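You operate a simulated robot arm through the tools that you are given. There is no shell and no other tool. Be economical: measure what you need, move in short steps, check, and stop when the job is done.

Carry out the task below with a simulated robot arm. There is one attempt and no reset: what you move stays moved.

TASK
Brush the crust off the first stand's ring, then clamp plate 13 there instead.
Fine: ring clamped while it is brushed, then laid beyond the stand; brush back in its hole.

It is judged by the outcome, as a careful person would: the job done as asked, and still so three seconds after it is handed in. It fails if anything else is knocked over, pushed out of place, dropped, spilled or broken.

THE ROBOT
A 7-joint arm with a two-finger parallel gripper, fixed in place. Base frame: the origin is at the foot of the arm, x ahead of it, y to its left, z up; the work surface is at about z = 0. Units: mm, degrees, N and s.
With the tool pointing down near the work surface it reaches from about 240 to 620 mm from the base axis. Its first joint turns from -66.0 to 66.0 degrees. Payload 2.6 kg.
Tool frame: the origin (TCP) lies between the finger pads and is the grasp point; the fingertips stand 30 mm ahead of it; z points along the fingers, y is the line along which they close. Largest opening 94 mm; finger width 28, thickness 10; the body of the gripper, 50 by 96 mm, starts 55 mm behind the TCP.
Orientation is that of the tool frame in the base frame, as a unit quaternion [w, x, y, z]. With the fingers straight down and closing along the base's y, the tool's x points along the base's -x, its y along +y and its z along -z.

THE INTERFACE
- The arm moves only by the tool drive_tool. Its argument "steps" is a list of rows, each a list of 3 entries, a list of its own where there are three numbers: the shift along the base's x, y, z in mm, then the turn, a rotation vector about the base's x, y, z in degrees, then the gripper command, from -1 (fully open) to 1 (shut), values between in proportion. In form: [[[tx, ty, tz], [wx, wy, wz], jaw], ...]. A call has 1 to 20 rows; each row shifts and turns the commanded pose from where the row before left it. Each row takes 0.2 s and may step no farther than 50 mm and 8.6 degrees from the row before; otherwise, or with a gripper value out of range, the whole call is refused. Where a pose cannot be reached the arm comes as near as it can. A force on the tool above 90 N (or 10 N above the force at the start of the call, whichever is more), or a blocked arm, ends the call early, and 0.2 s more pass. Each finger travels about 72 mm/s and halts on what it meets, pressing with about 33 N; the grip force reading is that of the motor and also rises with nothing between the fingers. The clock runs only during rows and for 0.2 s after the last one: add rows that do not move to give the fingers time. It gives the time, the measured TCP pose, the force on the tool (base axes), the opening and the grip force at its end, in the units of the frame above (readings bear some noise), and new pictures: "show" is both (left out), scene, wrist or none.
- Cameras (640 x 400 px; columns grow to the right, rows downward): "scene" is fixed at [-19.1, 402.4, 568.7]; the picture's right is [-1.00, -0.07, 0.00], its down [-0.04, 0.58, -0.81] and it looks along [0.06, -0.81, -0.58] (base axes); focal length 285 px, centre (320, 200). "wrist" rides on the gripper at [-37, 0, -58] in the tool frame; the picture's right is [0.00, -1.00, 0.00], its down [0.97, 0.00, -0.24] and it looks along [0.24, 0.00, 0.97] (tool axes); focal length 218 px, centre (320, 200).
- locate(camera, pixels): for up to 12 pixels [column, row] of the newest picture of that camera ("zoom" is the newest enlarged one), the place [x, y, z] in the base frame of the surface seen there, good to about 3 mm, but the place of the scene camera against the robot may be out by one fixed shift of up to 18 mm in any direction. No time passes.
- inspect(camera, box): a new picture of the part [left, top, right, bottom] of that camera's present view, enlarged. No time passes.
- close_job(): hands the job in; it is judged then, once.

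Work in short steps. Measure before you move; look again where a grasp or a placing could have gone wrong, and mend it. You have 80 turns and 170 pictures in all, those below and enlarged ones among them. Open the gripper and draw the arm clear of the work before you hand the job in, unless the task says otherwise; then end with one line.

The tools are called after "Request:" as a command line: name --argument value ..., lists and objects as JSON in quotes. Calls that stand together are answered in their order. drive_tool: Moves the arm, as the interface text tells. Its arguments: {"type":"object","properties":{"steps":{"type":"array","items":{"type":"array"}},"show":{"type":"string","enum":["both","scene","wrist","none"]}},"required":["steps"]} The other tools are called the same way: locate (camera, pixels) gives the place of the surface under pixels of a picture; inspect (camera, box) takes an enlarged picture of a part of a camera's view; close_job () hands the job in.

At the start:

```text
t: 0.0
ee_pos: [375.0, -40.4, 370.3]
tcp_rot: [0.0, 0.0, 1.0, -0.001]
ft_force: [0.2, -0.5, 0.4]
opening: 93.9
grip_force: 0.1
```

scene: 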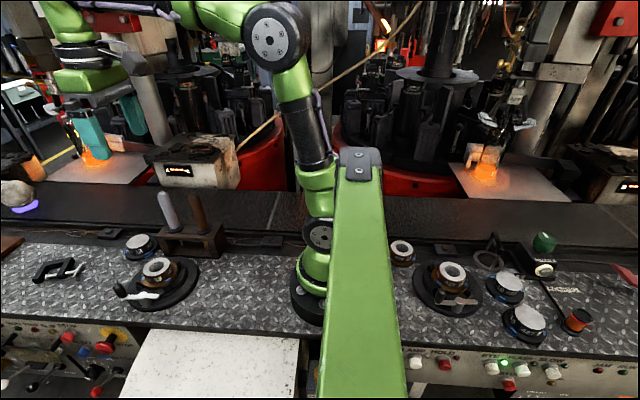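
wrist: 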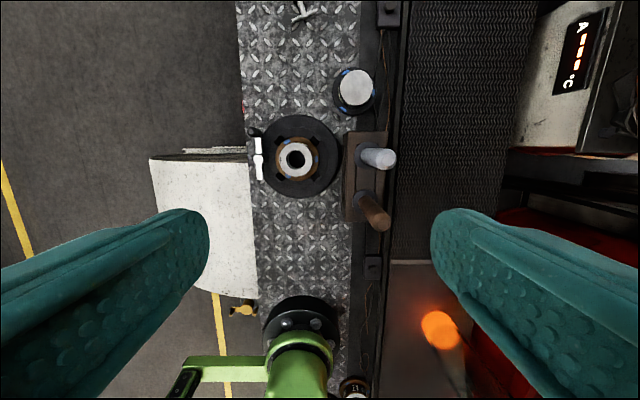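

I'll look closer at the work area: the left stand near (157,275), the rack near (190,230), and the discs around it.

Request:
inspect --camera "scene" --box '[0, 170, 320, 370]'

Request:
inspect --camera "wrist" --box '[220, 0, 420, 240]'

Request:
inspect --camera "scene" --box '[370, 210, 640, 370]'

```text
2.00 times, centred on (160, 270) of scene
```

zoom: 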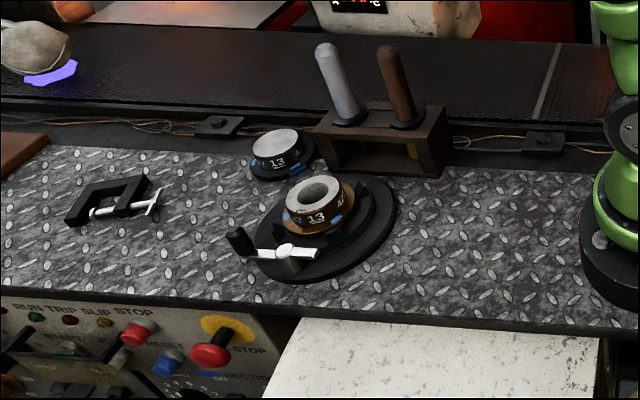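

```text
1.67 times, centred on (320, 120) of wrist
```

zoom: 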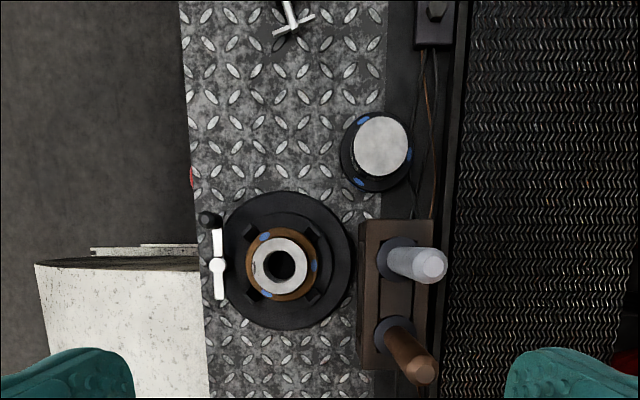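

```text
2.37 times, centred on (505, 290) of scene
```

zoom: 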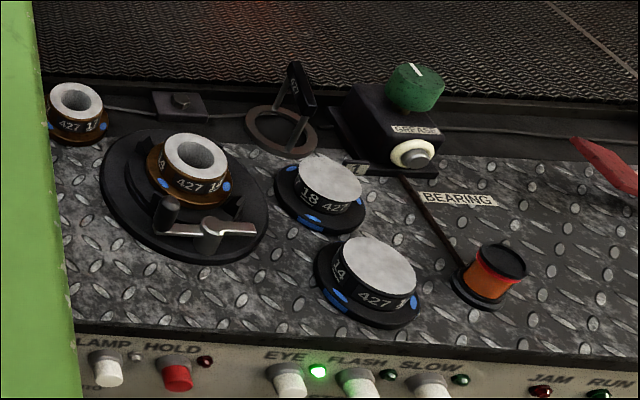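

Locate the main features in wrist view (calibrated to robot) and scene, to find the offset of the scene camera.

Request:
locate --camera "wrist" --pixels '[[295, 159], [295, 142], [310, 159], [340, 157], [258, 131], [258, 158], [258, 180], [355, 90], [383, 158], [378, 218], [346, 135], [250, 132]]'

Request:
locate --camera "scene" --pixels '[[159, 266], [120, 290], [143, 294], [158, 293], [139, 240], [163, 193], [195, 196], [174, 230], [200, 232], [140, 250]]'

Request:
inspect --camera "scene" --box '[100, 220, 220, 320]'

Request:
inspect --camera "wrist" --box '[240, 100, 360, 205]'

Request:
inspect --camera "scene" --box '[130, 170, 250, 270]'

```text
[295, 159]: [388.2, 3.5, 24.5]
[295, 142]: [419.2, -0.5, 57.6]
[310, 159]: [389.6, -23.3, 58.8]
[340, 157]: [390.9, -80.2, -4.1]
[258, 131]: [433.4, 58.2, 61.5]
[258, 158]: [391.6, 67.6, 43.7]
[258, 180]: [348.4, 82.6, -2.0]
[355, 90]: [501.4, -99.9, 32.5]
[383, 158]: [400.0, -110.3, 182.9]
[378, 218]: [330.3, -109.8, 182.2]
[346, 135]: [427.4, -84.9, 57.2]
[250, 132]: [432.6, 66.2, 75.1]
```

```text
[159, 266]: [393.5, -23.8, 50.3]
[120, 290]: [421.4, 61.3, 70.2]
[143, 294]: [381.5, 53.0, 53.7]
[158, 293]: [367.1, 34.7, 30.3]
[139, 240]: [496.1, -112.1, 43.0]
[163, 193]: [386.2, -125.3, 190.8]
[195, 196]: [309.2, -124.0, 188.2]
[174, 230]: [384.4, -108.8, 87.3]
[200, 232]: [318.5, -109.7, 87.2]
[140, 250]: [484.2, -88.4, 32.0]
```

```text
4.00 times, centred on (160, 270) of scene
```

zoom: 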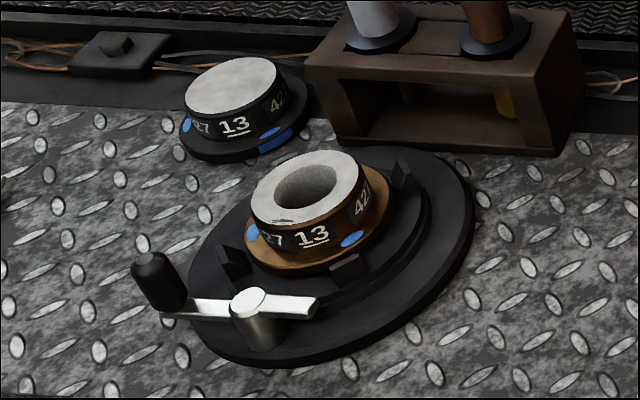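

```text
3.81 times, centred on (300, 152) of wrist
```

zoom: 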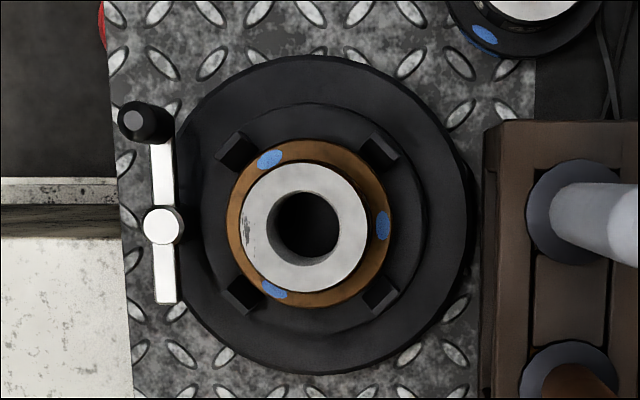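

```text
4.00 times, centred on (190, 220) of scene
```

zoom: 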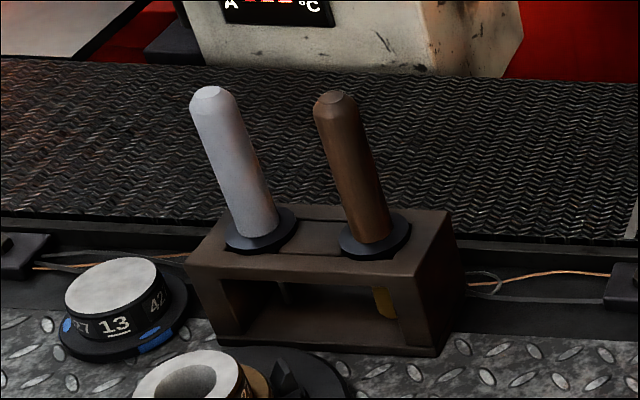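

The lower jaws stand clear of the ring, so it looks unclamped; the brown-handled tool shows yellow bristles below the rack. I move above the stand for a closer, centred wrist view.

Request:
inspect --camera "scene" --box '[405, 250, 495, 325]'

Request:
drive_tool --steps '[[[8, 20, -40], [0, 0, 0], -1], [[8, 20, -40], [0, 0, 0], -1], [[0, 0, -40], [0, 0, 0], -1], [[0, 0, 0], [0, 0, 0], -1]]' --show "wrist"

```text
5.33 times, centred on (450, 288) of scene
```

zoom: 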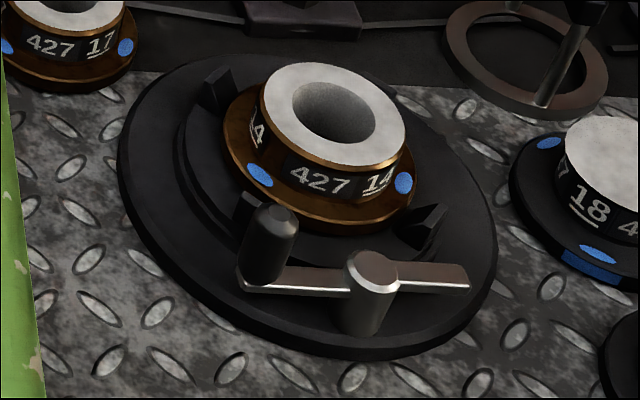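

```text
t: 1.0
ee_pos: [392.7, 0.3, 250.4]
tcp_rot: [-0.001, 0.001, 1.0, 0.0]
ft_force: [-0.2, 0.2, 0.2]
opening: 94.0
grip_force: 0.1
```

wrist: 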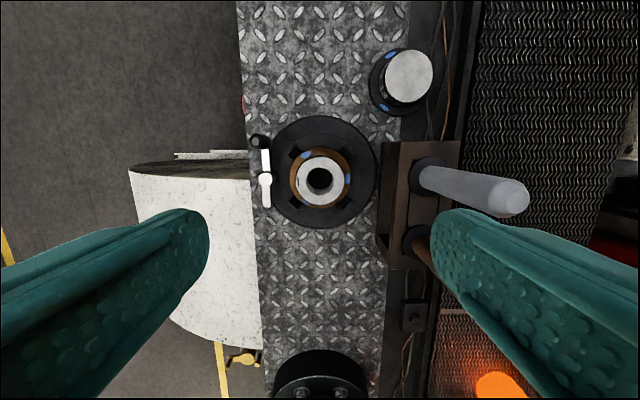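

The stand is centred below. Zoom in and measure ring, jaws, lever, and plate.

Request:
inspect --camera "wrist" --box '[240, 110, 390, 235]'

Request:
locate --camera "wrist" --pixels '[[305, 180], [335, 180], [320, 163], [320, 198], [291, 180], [349, 180], [265, 179], [260, 139], [266, 155], [266, 200], [271, 178], [375, 178]]'

Request:
locate --camera "wrist" --pixels '[[384, 76], [432, 76], [408, 52], [408, 101], [371, 80], [388, 112], [294, 35], [420, 160], [403, 230], [452, 145], [382, 245], [300, 22]]'

```text
3.20 times, centred on (315, 172) of wrist
```

zoom: 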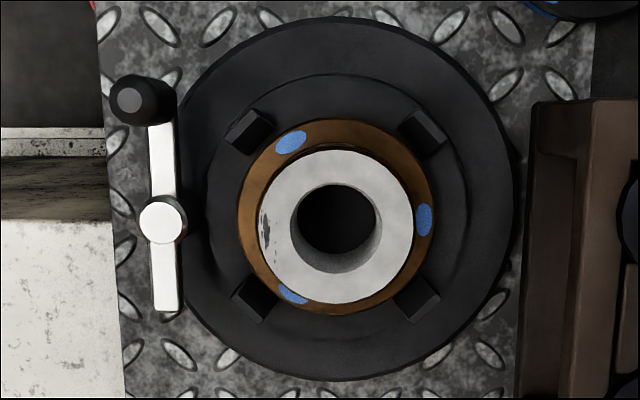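

```text
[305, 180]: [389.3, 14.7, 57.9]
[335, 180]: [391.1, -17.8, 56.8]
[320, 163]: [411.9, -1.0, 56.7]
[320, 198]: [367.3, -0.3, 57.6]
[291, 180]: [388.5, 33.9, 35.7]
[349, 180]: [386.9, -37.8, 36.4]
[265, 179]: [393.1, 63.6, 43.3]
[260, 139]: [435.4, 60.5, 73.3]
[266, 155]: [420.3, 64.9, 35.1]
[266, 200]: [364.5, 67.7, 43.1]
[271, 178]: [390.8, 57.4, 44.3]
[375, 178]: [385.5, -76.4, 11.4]
```

```text
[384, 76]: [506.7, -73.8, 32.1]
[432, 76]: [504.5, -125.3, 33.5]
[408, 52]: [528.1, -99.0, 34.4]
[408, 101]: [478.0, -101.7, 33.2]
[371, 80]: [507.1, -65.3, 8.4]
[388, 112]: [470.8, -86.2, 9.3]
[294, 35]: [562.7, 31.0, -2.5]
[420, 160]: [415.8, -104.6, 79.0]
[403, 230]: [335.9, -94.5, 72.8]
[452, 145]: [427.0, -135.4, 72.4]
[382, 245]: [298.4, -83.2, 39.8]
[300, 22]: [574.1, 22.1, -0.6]
```

Lever pivot at about (392,65), knob at about (436,66), top z≈74. I go above the knob with a partly closed gripper.

Request:
drive_tool --steps '[[[22, 33, -20], [0, 0, 0], 0.1], [[21, 33, -20], [0, 0, 0], 0.1], [[0, 0, -45], [0, 0, 0], 0.1], [[0, 0, -35], [0, 0, 0], 0.1], [[0, 0, 0], [0, 0, 0], 0.1]]'

```text
t: 2.2
ee_pos: [434.0, 66.0, 130.5]
tcp_rot: [0.0, 0.001, 1.0, 0.0]
ft_force: [-0.2, -0.9, -0.3]
opening: 42.5
grip_force: 0.0
```

scene: 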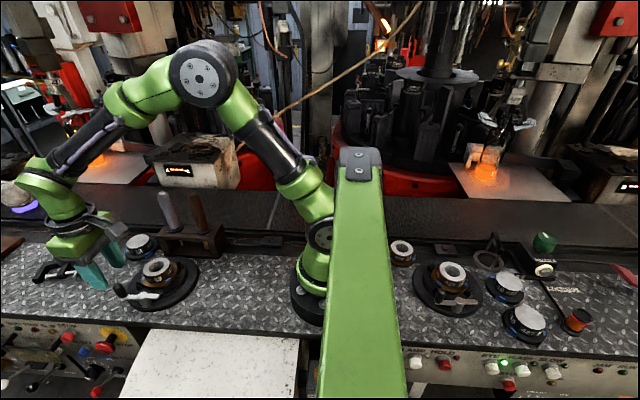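
wrist: 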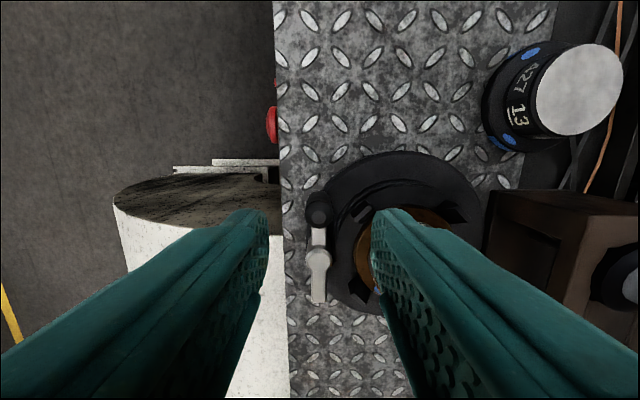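

Knob sits midway between the fingers (px 319,209). Descend to z≈78 and close.

Request:
drive_tool --steps '[[[2, 0, -27], [0, 0, 0], 0.1], [[0, 0, -25], [0, 0, 0], 0.1], [[0, 0, 0], [0, 0, 0], 0.7], [[0, 0, 0], [0, 0, 0], 1], [[0, 0, 0], [0, 0, 0], 1]]'

```text
t: 3.4
ee_pos: [435.0, 66.8, 79.6]
tcp_rot: [0.0, 0.001, 1.0, 0.0]
ft_force: [3.8, 5.0, -4.9]
opening: 16.4
grip_force: 45.3
```

scene: 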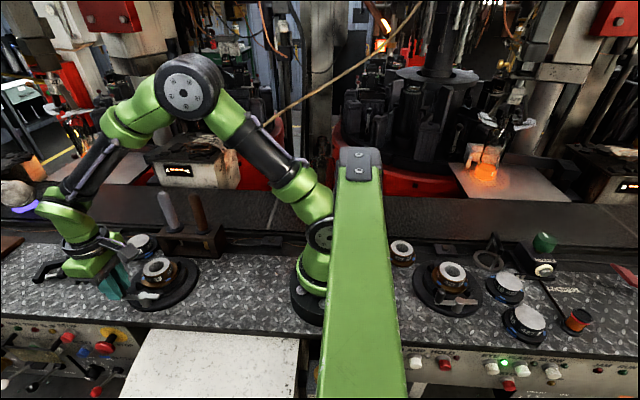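
wrist: 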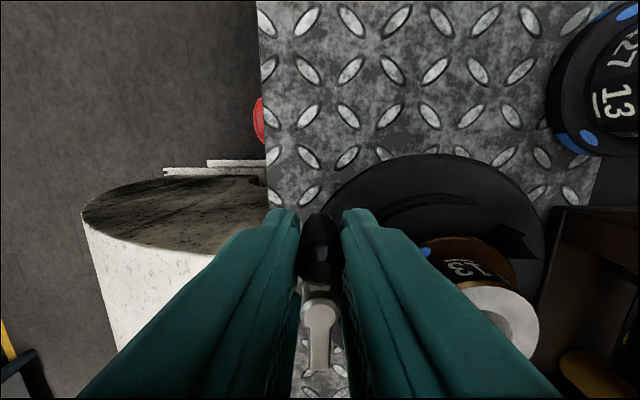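

Knob gripped (16.4 mm). Test swing outward (+y) by 16° along the arc, radius ≈43.

Request:
drive_tool --steps '[[[-0.4, 6, 0], [0, 0, 8], 1], [[-1.3, 5.85, 0], [0, 0, 8], 1], [[0, 0, 0], [0, 0, 0], 1]]'

```text
t: 4.2
ee_pos: [434.1, 77.1, 78.7]
tcp_rot: [-0.001, -0.138, 0.99, -0.001]
ft_force: [-12.2, -1.1, 11.6]
opening: 16.4
grip_force: 45.6
```

scene: 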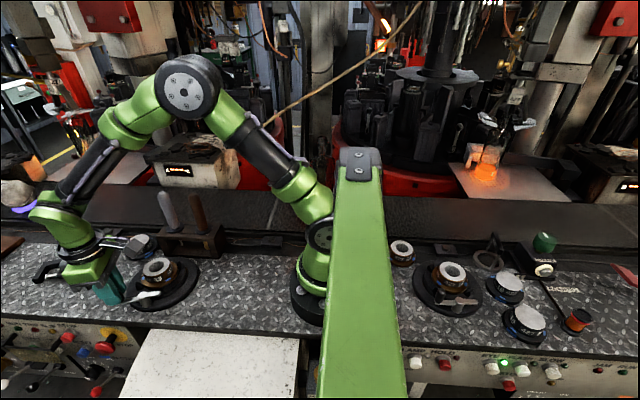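
wrist: 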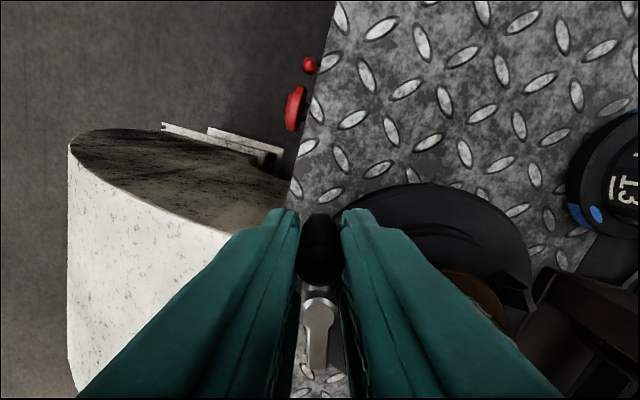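

It moves freely. Continue to ~48° and check whether the jaws move.

Request:
drive_tool --steps '[[[-2.0, 5.65, 0], [0, 0, 8], 1], [[-2.8, 5.3, 0], [0, 0, 8], 1], [[-3.6, 4.8, 0], [0, 0, 8], 1], [[-4.1, 4.4, 0], [0, 0, 8], 1], [[0, 0, 0], [0, 0, 0], 1]]'

Request:
inspect --camera "scene" --box '[100, 220, 220, 320]'

```text
t: 5.4
ee_pos: [420.9, 97.5, 79.1]
tcp_rot: [0.002, -0.407, 0.913, 0.0]
ft_force: [-0.6, -1.4, 7.4]
opening: 16.2
grip_force: 44.9
```

scene: 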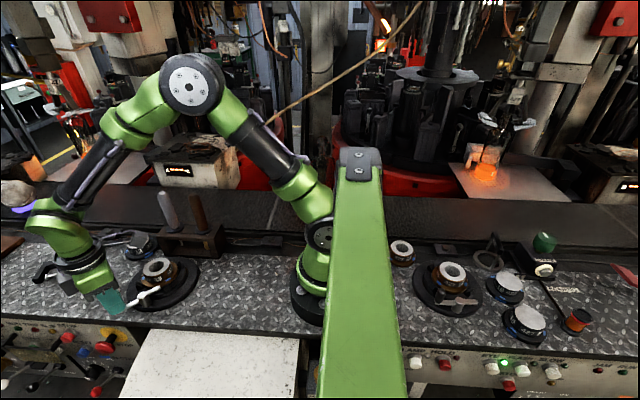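
wrist: 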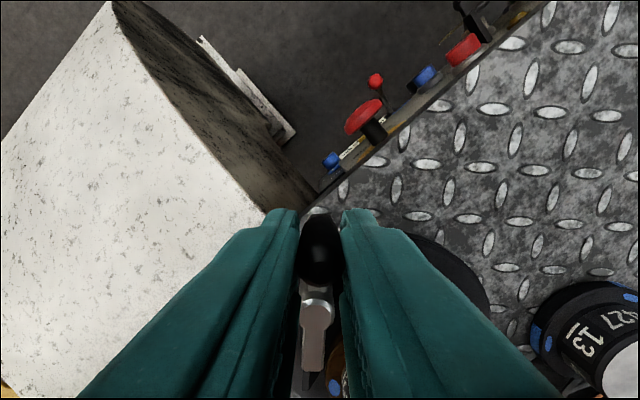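

```text
4.00 times, centred on (160, 270) of scene
```

zoom: 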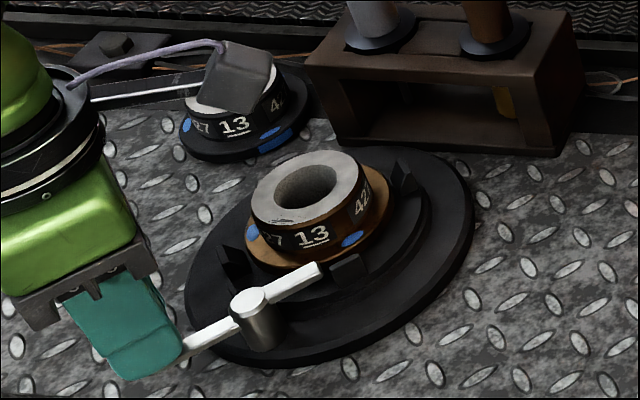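

Jaws have hardly moved so far; continue to about 88°.

Request:
drive_tool --steps '[[[-4.75, 3.65, 0], [0, 0, 8], 1], [[-5.2, 3.0, 0], [0, 0, 8], 1], [[-5.55, 2.25, 0], [0, 0, 8], 1], [[-5.8, 1.45, 0], [0, 0, 8], 1], [[-6, 0.65, 0], [0, 0, 8], 1], [[0, 0, 0], [0, 0, 0], 1]]'

Request:
inspect --camera "scene" --box '[100, 220, 220, 320]'

```text
t: 6.8
ee_pos: [396.0, 110.1, 79.4]
tcp_rot: [0.0, -0.696, 0.718, 0.001]
ft_force: [2.5, 18.6, 1.1]
opening: 16.5
grip_force: 45.0
```

scene: 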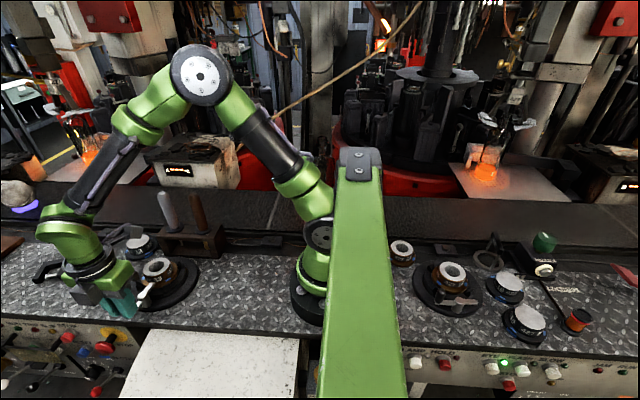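
wrist: 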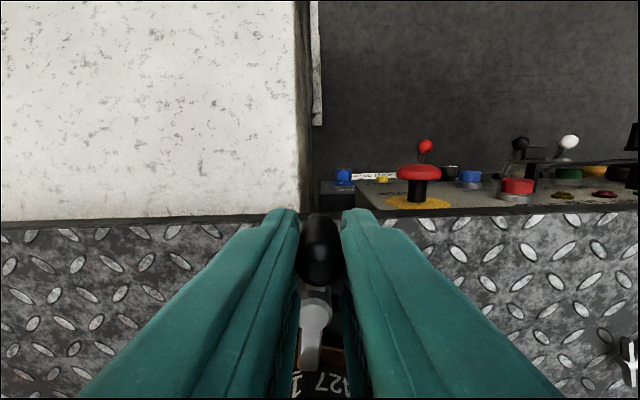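

```text
4.00 times, centred on (160, 270) of scene
```

zoom: 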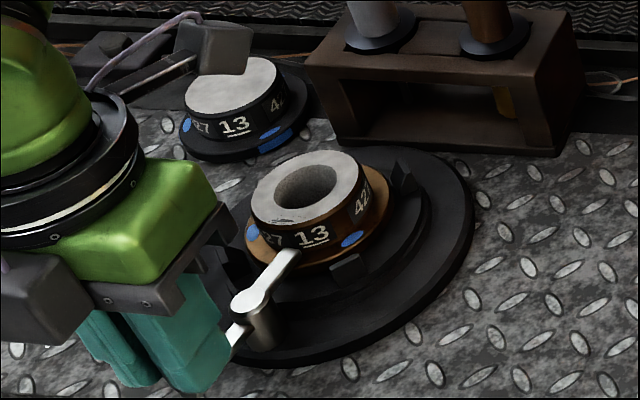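

Jaw motion is unclear; zoom tighter on the jaws.

Request:
inspect --camera "scene" --box '[145, 250, 215, 300]'

```text
8.00 times, centred on (180, 275) of scene
```

zoom: 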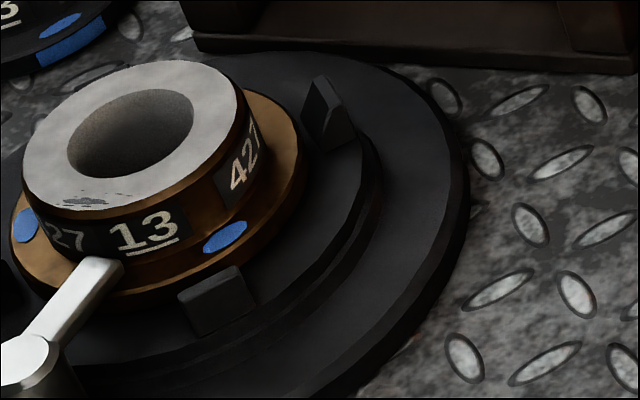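

Comparing: the front jaw has moved outward from (350,262) to (348,268) in the 4x frame — so the ring was clamped at first and this swing opens it. I swing the lever back to its original place to clamp for brushing.

Request:
drive_tool --steps '[[[6, -0.65, 0], [0, 0, -8], 1], [[5.8, -1.45, 0], [0, 0, -8], 1], [[5.55, -2.25, 0], [0, 0, -8], 1], [[5.2, -3.0, 0], [0, 0, -8], 1], [[4.75, -3.65, 0], [0, 0, -8], 1], [[4.1, -4.4, 0], [0, 0, -8], 1], [[3.6, -4.8, 0], [0, 0, -8], 1], [[2.8, -5.3, 0], [0, 0, -8], 1], [[2, -5.65, 0], [0, 0, -8], 1], [[1.3, -5.85, 0], [0, 0, -8], 1], [[0.4, -6, 0], [0, 0, -8], 1], [[0, 0, 0], [0, 0, 0], 1]]' --show "none"

Request:
inspect --camera "scene" --box '[145, 250, 215, 300]'

```text
t: 9.4
ee_pos: [436.0, 65.0, 76.7]
tcp_rot: [-0.002, 0.002, 1.0, 0.0]
ft_force: [-15.3, 0.0, 18.9]
opening: 16.4
grip_force: 45.4
```

```text
8.00 times, centred on (180, 275) of scene
```

zoom: 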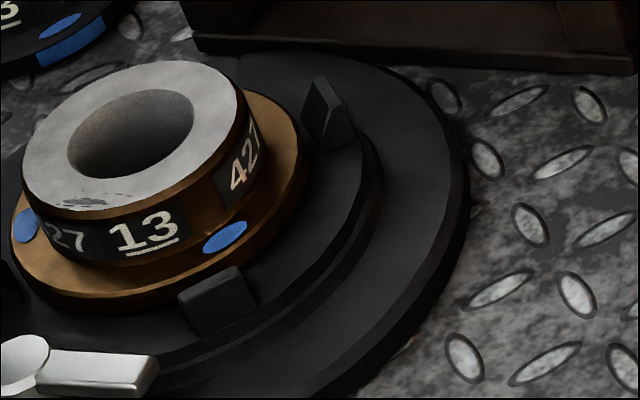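

Jaws look identical at 0° and 88°, with a gap to the flange, so the ring is still unclamped. Try the other direction (clockwise) by 16°.

Request:
drive_tool --steps '[[[-0.4, -6, 0], [0, 0, -8], 1], [[-1.3, -5.85, 0], [0, 0, -8], 1], [[0, 0, 0], [0, 0, 0], 1]]' --show "wrist"

Request:
inspect --camera "scene" --box '[145, 250, 215, 300]'

```text
t: 10.2
ee_pos: [436.0, 64.5, 78.0]
tcp_rot: [0.0, 0.134, 0.991, 0.008]
ft_force: [19.8, 48.0, -26.8]
opening: 16.9
grip_force: 44.6
```

wrist: 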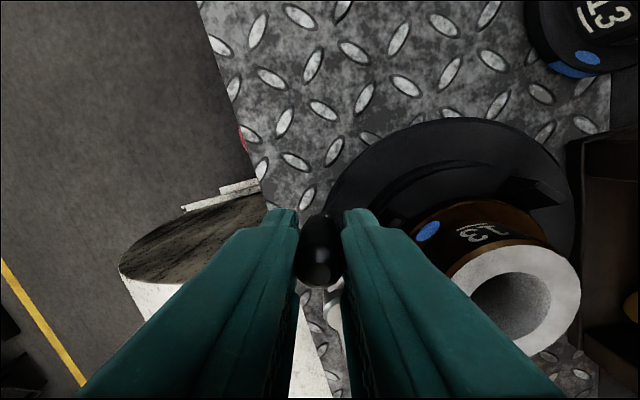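

```text
8.00 times, centred on (180, 275) of scene
```

zoom: 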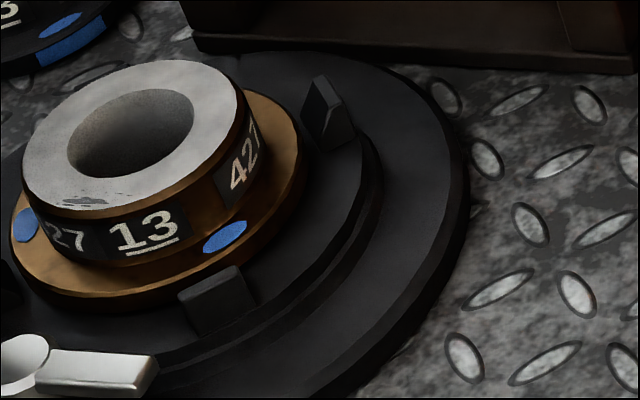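

Blocked at 0° (48 N), so that's the release-side stop; clamping must be further counter-clockwise. Swing to about 120° and watch the force.

Request:
drive_tool --steps '[[[1.3, 5.85, 0], [0, 0, 8], 1], [[0.4, 6, 0], [0, 0, 8], 1], [[-0.4, 6, 0], [0, 0, 8], 1], [[-1.3, 5.85, 0], [0, 0, 8], 1], [[-2.0, 5.65, 0], [0, 0, 8], 1], [[-2.8, 5.3, 0], [0, 0, 8], 1], [[-3.6, 4.8, 0], [0, 0, 8], 1], [[-4.1, 4.4, 0], [0, 0, 8], 1], [[-4.75, 3.65, 0], [0, 0, 8], 1], [[-5.2, 3.0, 0], [0, 0, 8], 1], [[-5.55, 2.25, 0], [0, 0, 8], 1], [[-5.8, 1.45, 0], [0, 0, 8], 1], [[-6, 0.65, 0], [0, 0, 8], 1], [[-6, -0.2, 0], [0, 0, 8], 1], [[-5.9, -1.1, 0], [0, 0, 8], 1], [[-5.7, -1.8, 0], [0, 0, 8], 1], [[0, 0, 0], [0, 0, 0], 1]]' --show "wrist"

Request:
inspect --camera "scene" --box '[145, 250, 215, 300]'

```text
t: 13.8
ee_pos: [390.6, 106.7, 82.4]
tcp_rot: [-0.015, 0.832, -0.555, 0.014]
ft_force: [66.8, 28.0, -22.7]
opening: 17.3
grip_force: 45.1
```

wrist: 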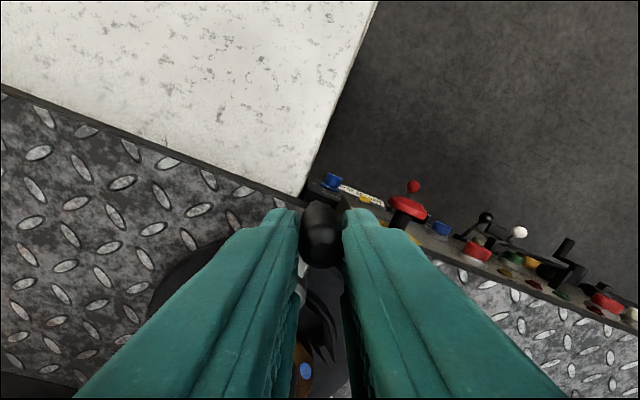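

```text
8.00 times, centred on (180, 275) of scene
```

zoom: 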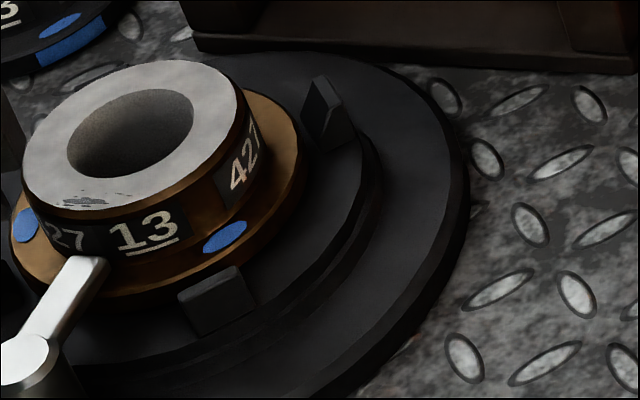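

Blocked near 92°: the lever's range is 0–90°. At 90° the lever's tail points at the ring. I back off the overshoot, release the knob there and look from above.

Request:
drive_tool --steps '[[[5.7, 1.8, 0], [0, 0, -8], 1], [[5.9, 1.1, 0], [0, 0, -8], 1], [[5, 0.2, 0], [0, 0, -6], 1], [[0, 0, 0], [0, 0, 0], 0.5], [[0, 0, 0], [0, 0, 0], 0.2], [[0, 0, 40], [0, 0, 0], 0.1], [[0, -20, 45], [0, 0, -8], 0.1], [[0, -30, 30], [0, 0, -8], -0.3], [[0, -30, 0], [0, 0, -8], -1], [[0, -30, 0], [0, 0, -8], -1], [[0, 0, 0], [0, 0, -8], -1], [[0, 0, 0], [0, 0, -8], -1], [[0, 0, 0], [0, 0, -8], -1], [[0, 0, 0], [0, 0, -8], -1], [[0, 0, 0], [0, 0, -8], -1], [[0, 0, 0], [0, 0, -8], -1], [[0, 0, 0], [0, 0, -8], -1], [[0, 0, 0], [0, 0, 0], -1]]'

Request:
inspect --camera "wrist" --box '[240, 110, 390, 235]'

Request:
inspect --camera "scene" --box '[100, 220, 220, 320]'

```text
t: 17.6
ee_pos: [392.8, -2.6, 193.3]
tcp_rot: [0.0, -0.015, 1.0, 0.0]
ft_force: [-0.6, 0.8, 1.0]
opening: 93.8
grip_force: 0.1
```

scene: 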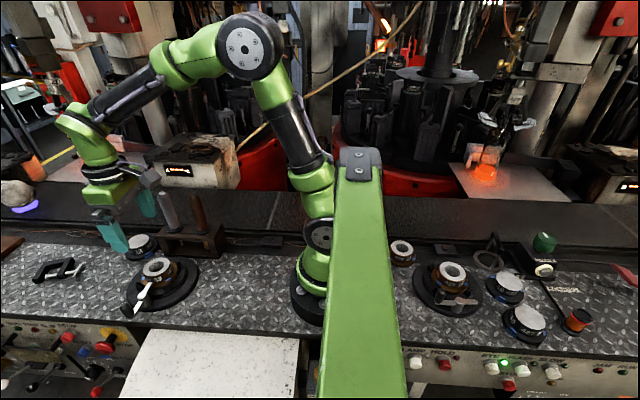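
wrist: 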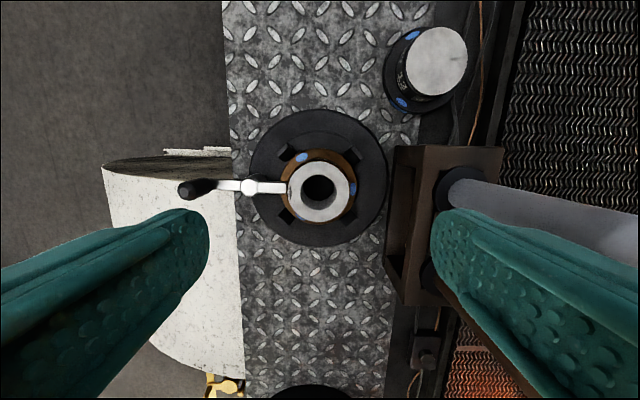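

```text
3.20 times, centred on (315, 172) of wrist
```

zoom: 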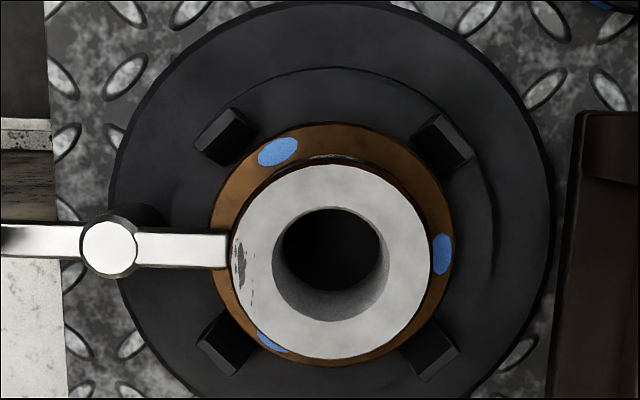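

```text
4.00 times, centred on (160, 270) of scene
```

zoom: 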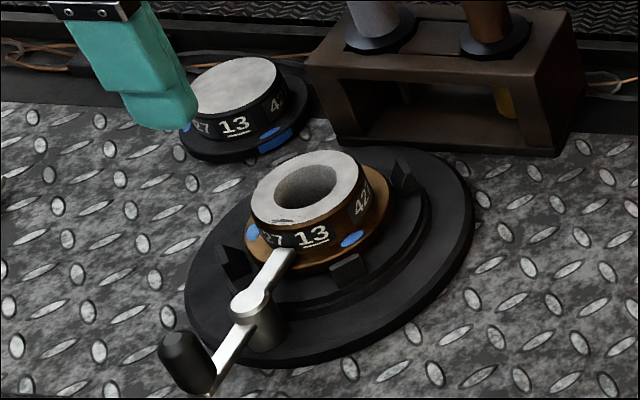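

The lever's tail now lies over the flange at px (190,245 in zoom): the jaws are fixed locators and 90° is clamped. Now go above the brown brush.

Request:
drive_tool --steps '[[[0, 0, 45], [0, 0, -1.7], -1], [[0, 0, 45], [0, 0, 0], -1], [[-20, -35, 20], [0, 0, 0], -1], [[-20, -36, 0], [0, 0, 0], -1], [[-21, -36, 0], [0, 0, 0], -1], [[0, 0, 0], [0, 0, 0], -1]]' --show "wrist"

Request:
inspect --camera "wrist" --box '[230, 100, 410, 235]'

Request:
inspect --camera "scene" --box '[170, 215, 230, 265]'

```text
t: 19.0
ee_pos: [330.2, -109.2, 303.2]
tcp_rot: [0.0, -0.003, 1.0, 0.0]
ft_force: [-0.7, 0.0, 1.4]
opening: 94.0
grip_force: 0.0
```

wrist: 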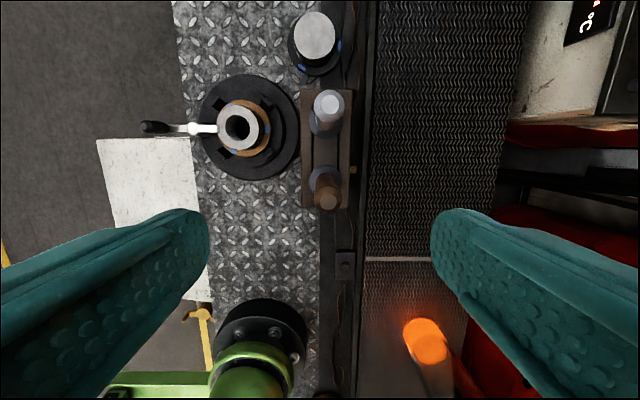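

```text
2.96 times, centred on (320, 168) of wrist
```

zoom: 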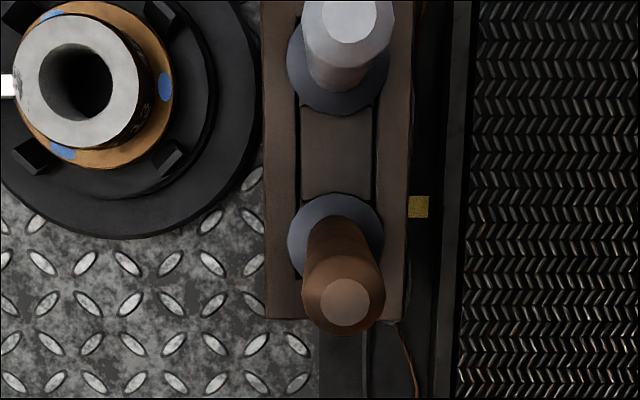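

```text
8.00 times, centred on (200, 240) of scene
```

zoom: 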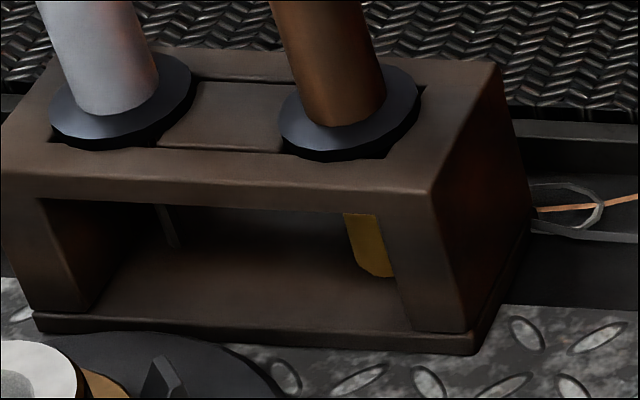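

Measure the brush: handle top, collar, bristle tip.

Request:
locate --camera "wrist" --pixels '[[328, 201], [328, 186], [317, 180], [334, 177], [325, 135], [356, 168], [344, 155], [330, 104]]'

Request:
locate --camera "zoom" --pixels '[[370, 225], [375, 255], [375, 274], [350, 235], [388, 240], [375, 285], [350, 135], [300, 300], [163, 220], [350, 70], [395, 110], [285, 130]]'

```text
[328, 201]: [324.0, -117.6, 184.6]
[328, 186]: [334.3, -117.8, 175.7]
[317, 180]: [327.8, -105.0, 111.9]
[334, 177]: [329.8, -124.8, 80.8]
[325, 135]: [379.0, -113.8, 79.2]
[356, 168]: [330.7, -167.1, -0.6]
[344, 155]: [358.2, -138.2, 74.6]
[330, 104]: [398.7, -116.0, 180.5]
```

```text
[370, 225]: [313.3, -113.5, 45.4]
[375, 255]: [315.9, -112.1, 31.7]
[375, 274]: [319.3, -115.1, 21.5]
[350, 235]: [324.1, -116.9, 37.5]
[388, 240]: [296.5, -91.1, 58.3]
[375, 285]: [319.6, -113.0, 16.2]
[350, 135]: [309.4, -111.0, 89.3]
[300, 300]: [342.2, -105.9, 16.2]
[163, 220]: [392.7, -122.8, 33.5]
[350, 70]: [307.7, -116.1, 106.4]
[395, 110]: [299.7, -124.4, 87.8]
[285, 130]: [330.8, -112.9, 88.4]
```

Brush axis at about (322.5,−116), handle top z≈184, bristle tip ≈ z 12, rack top ≈ 79. Descend over the handle to z 145 and grip.

Request:
drive_tool --steps '[[[-7.7, -6.8, -40], [0, 0, 0], -0.4], [[0, 0, -45], [0, 0, 0], -0.2], [[0, 0, -40], [0, 0, 0], -0.2], [[0, 0, -33], [0, 0, 0], -0.2], [[0, 0, 0], [0, 0, 0], 0.4], [[0, 0, 0], [0, 0, 0], 1], [[0, 0, 0], [0, 0, 0], 1], [[0, 0, 0], [0, 0, 0], 1]]'

```text
t: 20.8
ee_pos: [324.1, -117.2, 146.1]
tcp_rot: [0.0, -0.003, 1.0, 0.0]
ft_force: [-0.3, 0.5, -0.5]
opening: 23.8
grip_force: 32.7
```

scene: 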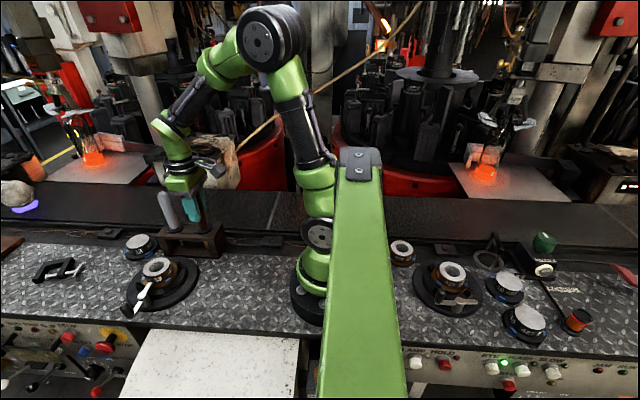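
wrist: 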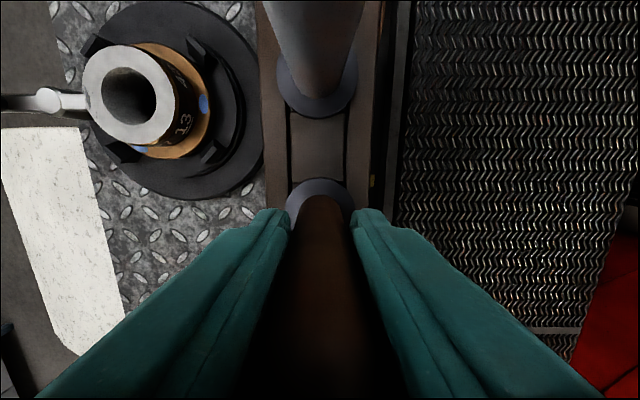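

Gripped (23.8 mm). Lift straight up ~115 mm and check.

Request:
drive_tool --steps '[[[0, 0, 15], [0, 0, 0], 1], [[0, 0, 25], [0, 0, 0], 1], [[0, 0, 25], [0, 0, 0], 1], [[0, 0, 25], [0, 0, 0], 1], [[0, 0, 25], [0, 0, 0], 1], [[0, 0, 0], [0, 0, 0], 1]]' --show "scene"

Request:
inspect --camera "scene" --box '[150, 140, 250, 265]'

```text
t: 22.2
ee_pos: [325.6, -115.7, 260.2]
tcp_rot: [-0.001, -0.002, 1.0, 0.0]
ft_force: [0.0, 0.5, -0.5]
opening: 24.1
grip_force: 32.9
```

scene: 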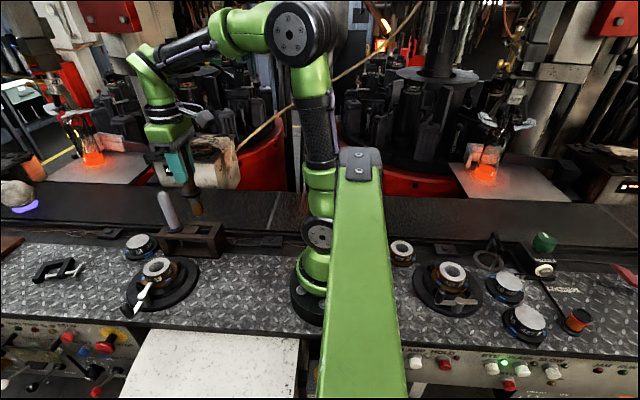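

```text
3.20 times, centred on (200, 202) of scene
```

zoom: 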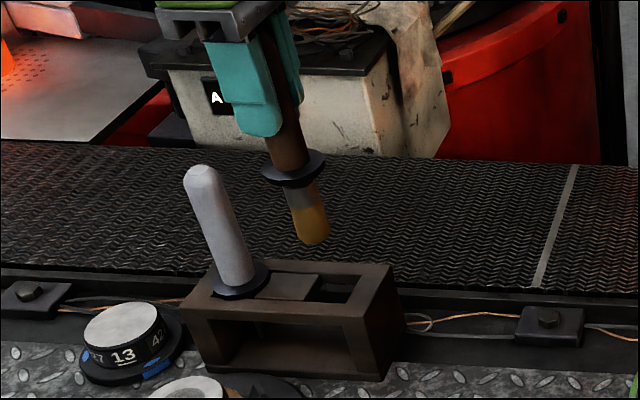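

The brush is out. Measure its tip and collar relative to the fingers.

Request:
locate --camera "zoom" --pixels '[[315, 240], [311, 225], [300, 195], [293, 165], [290, 140], [255, 130], [268, 172], [324, 168], [302, 235], [328, 230]]'

```text
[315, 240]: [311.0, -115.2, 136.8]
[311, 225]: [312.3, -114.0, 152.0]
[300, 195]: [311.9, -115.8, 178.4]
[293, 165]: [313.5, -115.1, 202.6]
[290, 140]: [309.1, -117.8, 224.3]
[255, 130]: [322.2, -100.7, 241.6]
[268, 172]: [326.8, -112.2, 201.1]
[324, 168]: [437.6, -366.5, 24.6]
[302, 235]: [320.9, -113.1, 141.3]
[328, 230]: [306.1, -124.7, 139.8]
```

Crust is at about (389.5, 22, 57); brush tip ≈135 below TCP. Carry the brush in +y first (clear of the grey handle), then +x, and lower to ~15 mm above the ring.

Request:
drive_tool --steps '[[[0, 45, 0], [0, 0, 0], 1], [[0, 46, 0], [0, 0, 0], 1], [[0, 46, 0], [0, 0, 0], 1], [[32, 0, 0], [0, 0, 0], 1], [[32, 0, 0], [0, 0, 0], 1], [[0, 0, -30], [0, 0, 0], 1], [[0, 0, -23], [0, 0, 0], 1], [[0, 0, 0], [0, 0, 0], 1]]'

Request:
inspect --camera "scene" --box '[100, 200, 220, 300]'

```text
t: 24.0
ee_pos: [389.2, 23.8, 205.1]
tcp_rot: [0.001, -0.001, 1.0, 0.0]
ft_force: [0.0, 0.6, -1.2]
opening: 24.0
grip_force: 32.9
```

scene: 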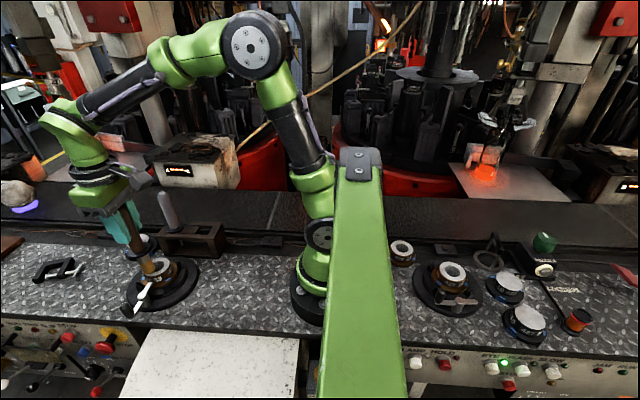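
wrist: 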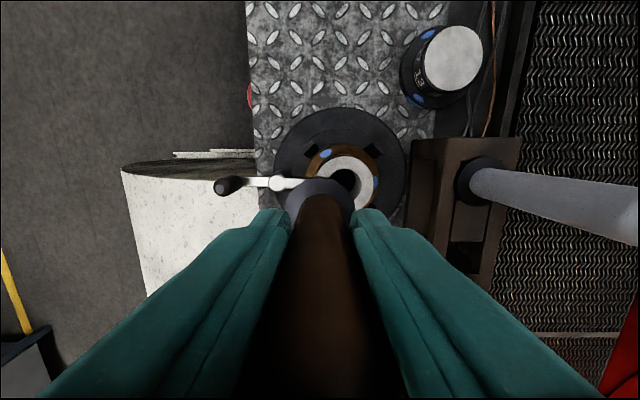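

```text
4.00 times, centred on (160, 250) of scene
```

zoom: 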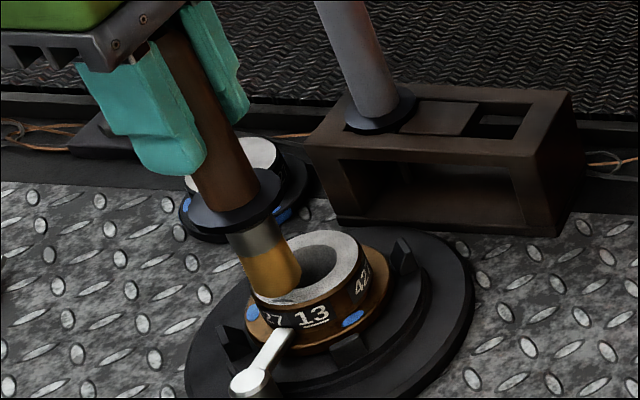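

Tip is above the crust zone. Descend 10 mm slowly and read the force.

Request:
drive_tool --steps '[[[0, 0, -3], [0, 0, 0], 1], [[0, 0, -3], [0, 0, 0], 1], [[0, 0, -3], [0, 0, 0], 1], [[0, 0, 0], [0, 0, 0], 1]]' --show "none"

Request:
inspect --camera "scene" --box '[140, 240, 190, 290]'

```text
t: 25.0
ee_pos: [389.3, 21.2, 197.0]
tcp_rot: [-0.001, -0.001, 1.0, 0.0]
ft_force: [0.0, -0.1, -1.7]
opening: 24.0
grip_force: 33.1
```

```text
8.00 times, centred on (165, 265) of scene
```

zoom: 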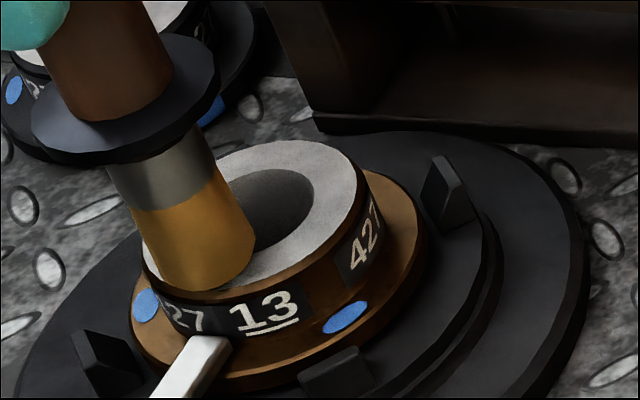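

Still no contact force; continue down in 2 mm steps.

Request:
drive_tool --steps '[[[0, 0, -2], [0, 0, 0], 1], [[0, 0, -2], [0, 0, 0], 1], [[0, 0, 0], [0, 0, 0], 1]]' --show "none"

Request:
inspect --camera "scene" --box '[140, 240, 190, 290]'

```text
t: 25.8
ee_pos: [389.5, 22.5, 194.1]
tcp_rot: [0.0, -0.002, 1.0, 0.0]
ft_force: [-0.1, 0.1, -0.4]
opening: 23.9
grip_force: 32.4
```

```text
8.00 times, centred on (165, 265) of scene
```

zoom: 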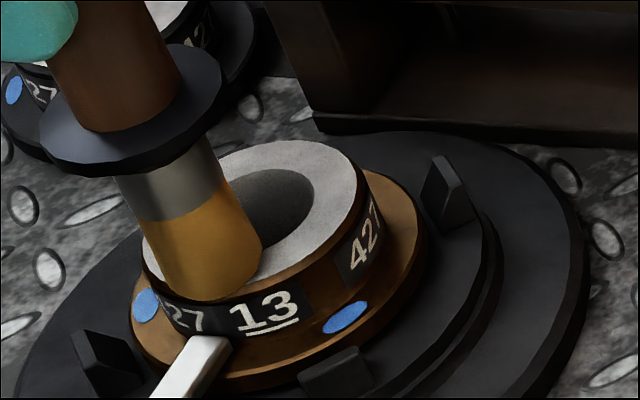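

Bristles are practically at the top face; lower a little more.

Request:
drive_tool --steps '[[[0, 0, -1.5], [0, 0, 0], 1], [[0, 0, -1.5], [0, 0, 0], 1], [[0, 0, 0], [0, 0, 0], 1]]' --show "none"

Request:
inspect --camera "scene" --box '[140, 240, 190, 290]'

```text
t: 26.6
ee_pos: [390.3, 21.4, 191.9]
tcp_rot: [0.002, -0.002, 1.0, -0.001]
ft_force: [-4.2, -1.8, 20.5]
opening: 23.9
grip_force: 32.8
```

```text
8.00 times, centred on (165, 265) of scene
```

zoom: 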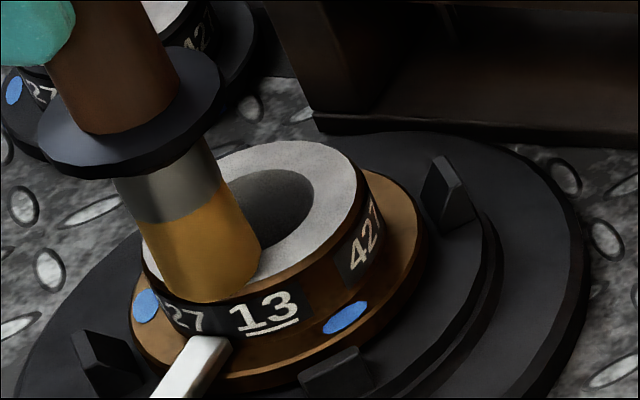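

Contact at z≈192 (20 N). Ease slightly and scrub back and forth along x over the crust.

Request:
drive_tool --steps '[[[6, 0, 0.7], [0, 0, 0], 1], [[6, 0, 0], [0, 0, 0], 1], [[-8, 0, 0], [0, 0, 0], 1], [[-8, 0, 0], [0, 0, 0], 1], [[-8, 0, 0], [0, 0, 0], 1], [[8, 0, 0], [0, 0, 0], 1], [[8, 0, 0], [0, 0, 0], 1], [[8, 0, 0], [0, 0, 0], 1], [[-8, 2, 0], [0, 0, 0], 1], [[-8, 0, 0], [0, 0, 0], 1], [[-8, 0, 0], [0, 0, 0], 1], [[8, 0, 0], [0, 0, 0], 1], [[8, 0, 0], [0, 0, 0], 1], [[8, 0, 0], [0, 0, 0], 1], [[-8, -3, 0], [0, 0, 0], 1], [[-8, 0, 0], [0, 0, 0], 1], [[-8, 0, 0], [0, 0, 0], 1], [[12, 1, 0], [0, 0, 0], 1]]' --show "none"

Request:
inspect --camera "scene" --box '[140, 240, 190, 290]'

```text
t: 30.4
ee_pos: [387.6, 21.3, 191.3]
tcp_rot: [0.0, -0.002, 1.0, -0.001]
ft_force: [-0.7, 0.0, -0.3]
opening: 24.1
grip_force: 33.5
```

```text
8.00 times, centred on (165, 265) of scene
```

zoom: 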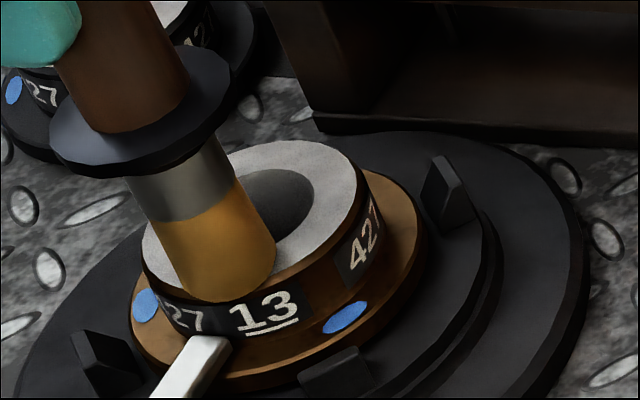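

Raise 40 mm and shift aside to see whether the crust is gone.

Request:
drive_tool --steps '[[[0, 0, 25], [0, 0, 0], 1], [[0, -20, 35], [0, 0, 0], 1], [[0, -30, 0], [0, 0, 0], 1], [[0, 0, 0], [0, 0, 0], 1]]' --show "wrist"

Request:
inspect --camera "scene" --box '[140, 240, 190, 290]'

Request:
inspect --camera "wrist" --box '[230, 130, 330, 230]'

```text
t: 31.4
ee_pos: [388.7, -28.9, 252.2]
tcp_rot: [-0.001, -0.003, 1.0, 0.0]
ft_force: [-0.2, -0.3, -1.5]
opening: 23.8
grip_force: 32.9
```

wrist: 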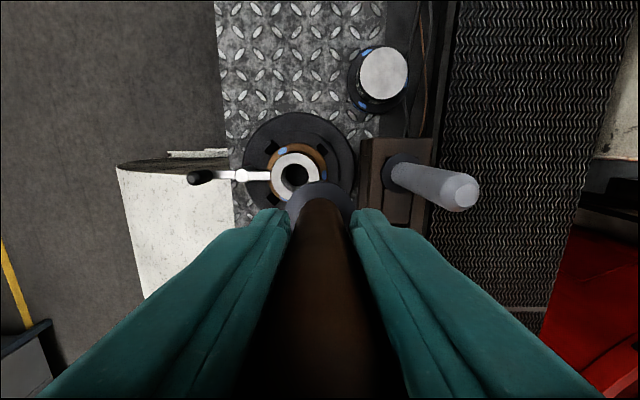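

```text
8.00 times, centred on (165, 265) of scene
```

zoom: 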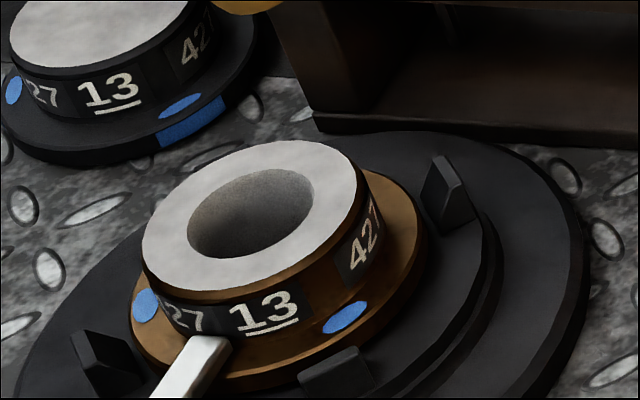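

```text
4.00 times, centred on (280, 180) of wrist
```

zoom: 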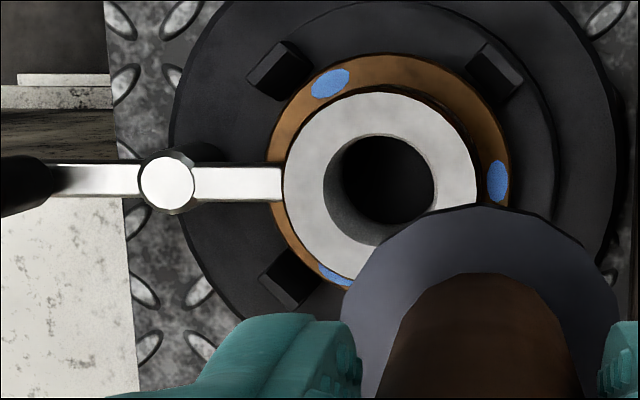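

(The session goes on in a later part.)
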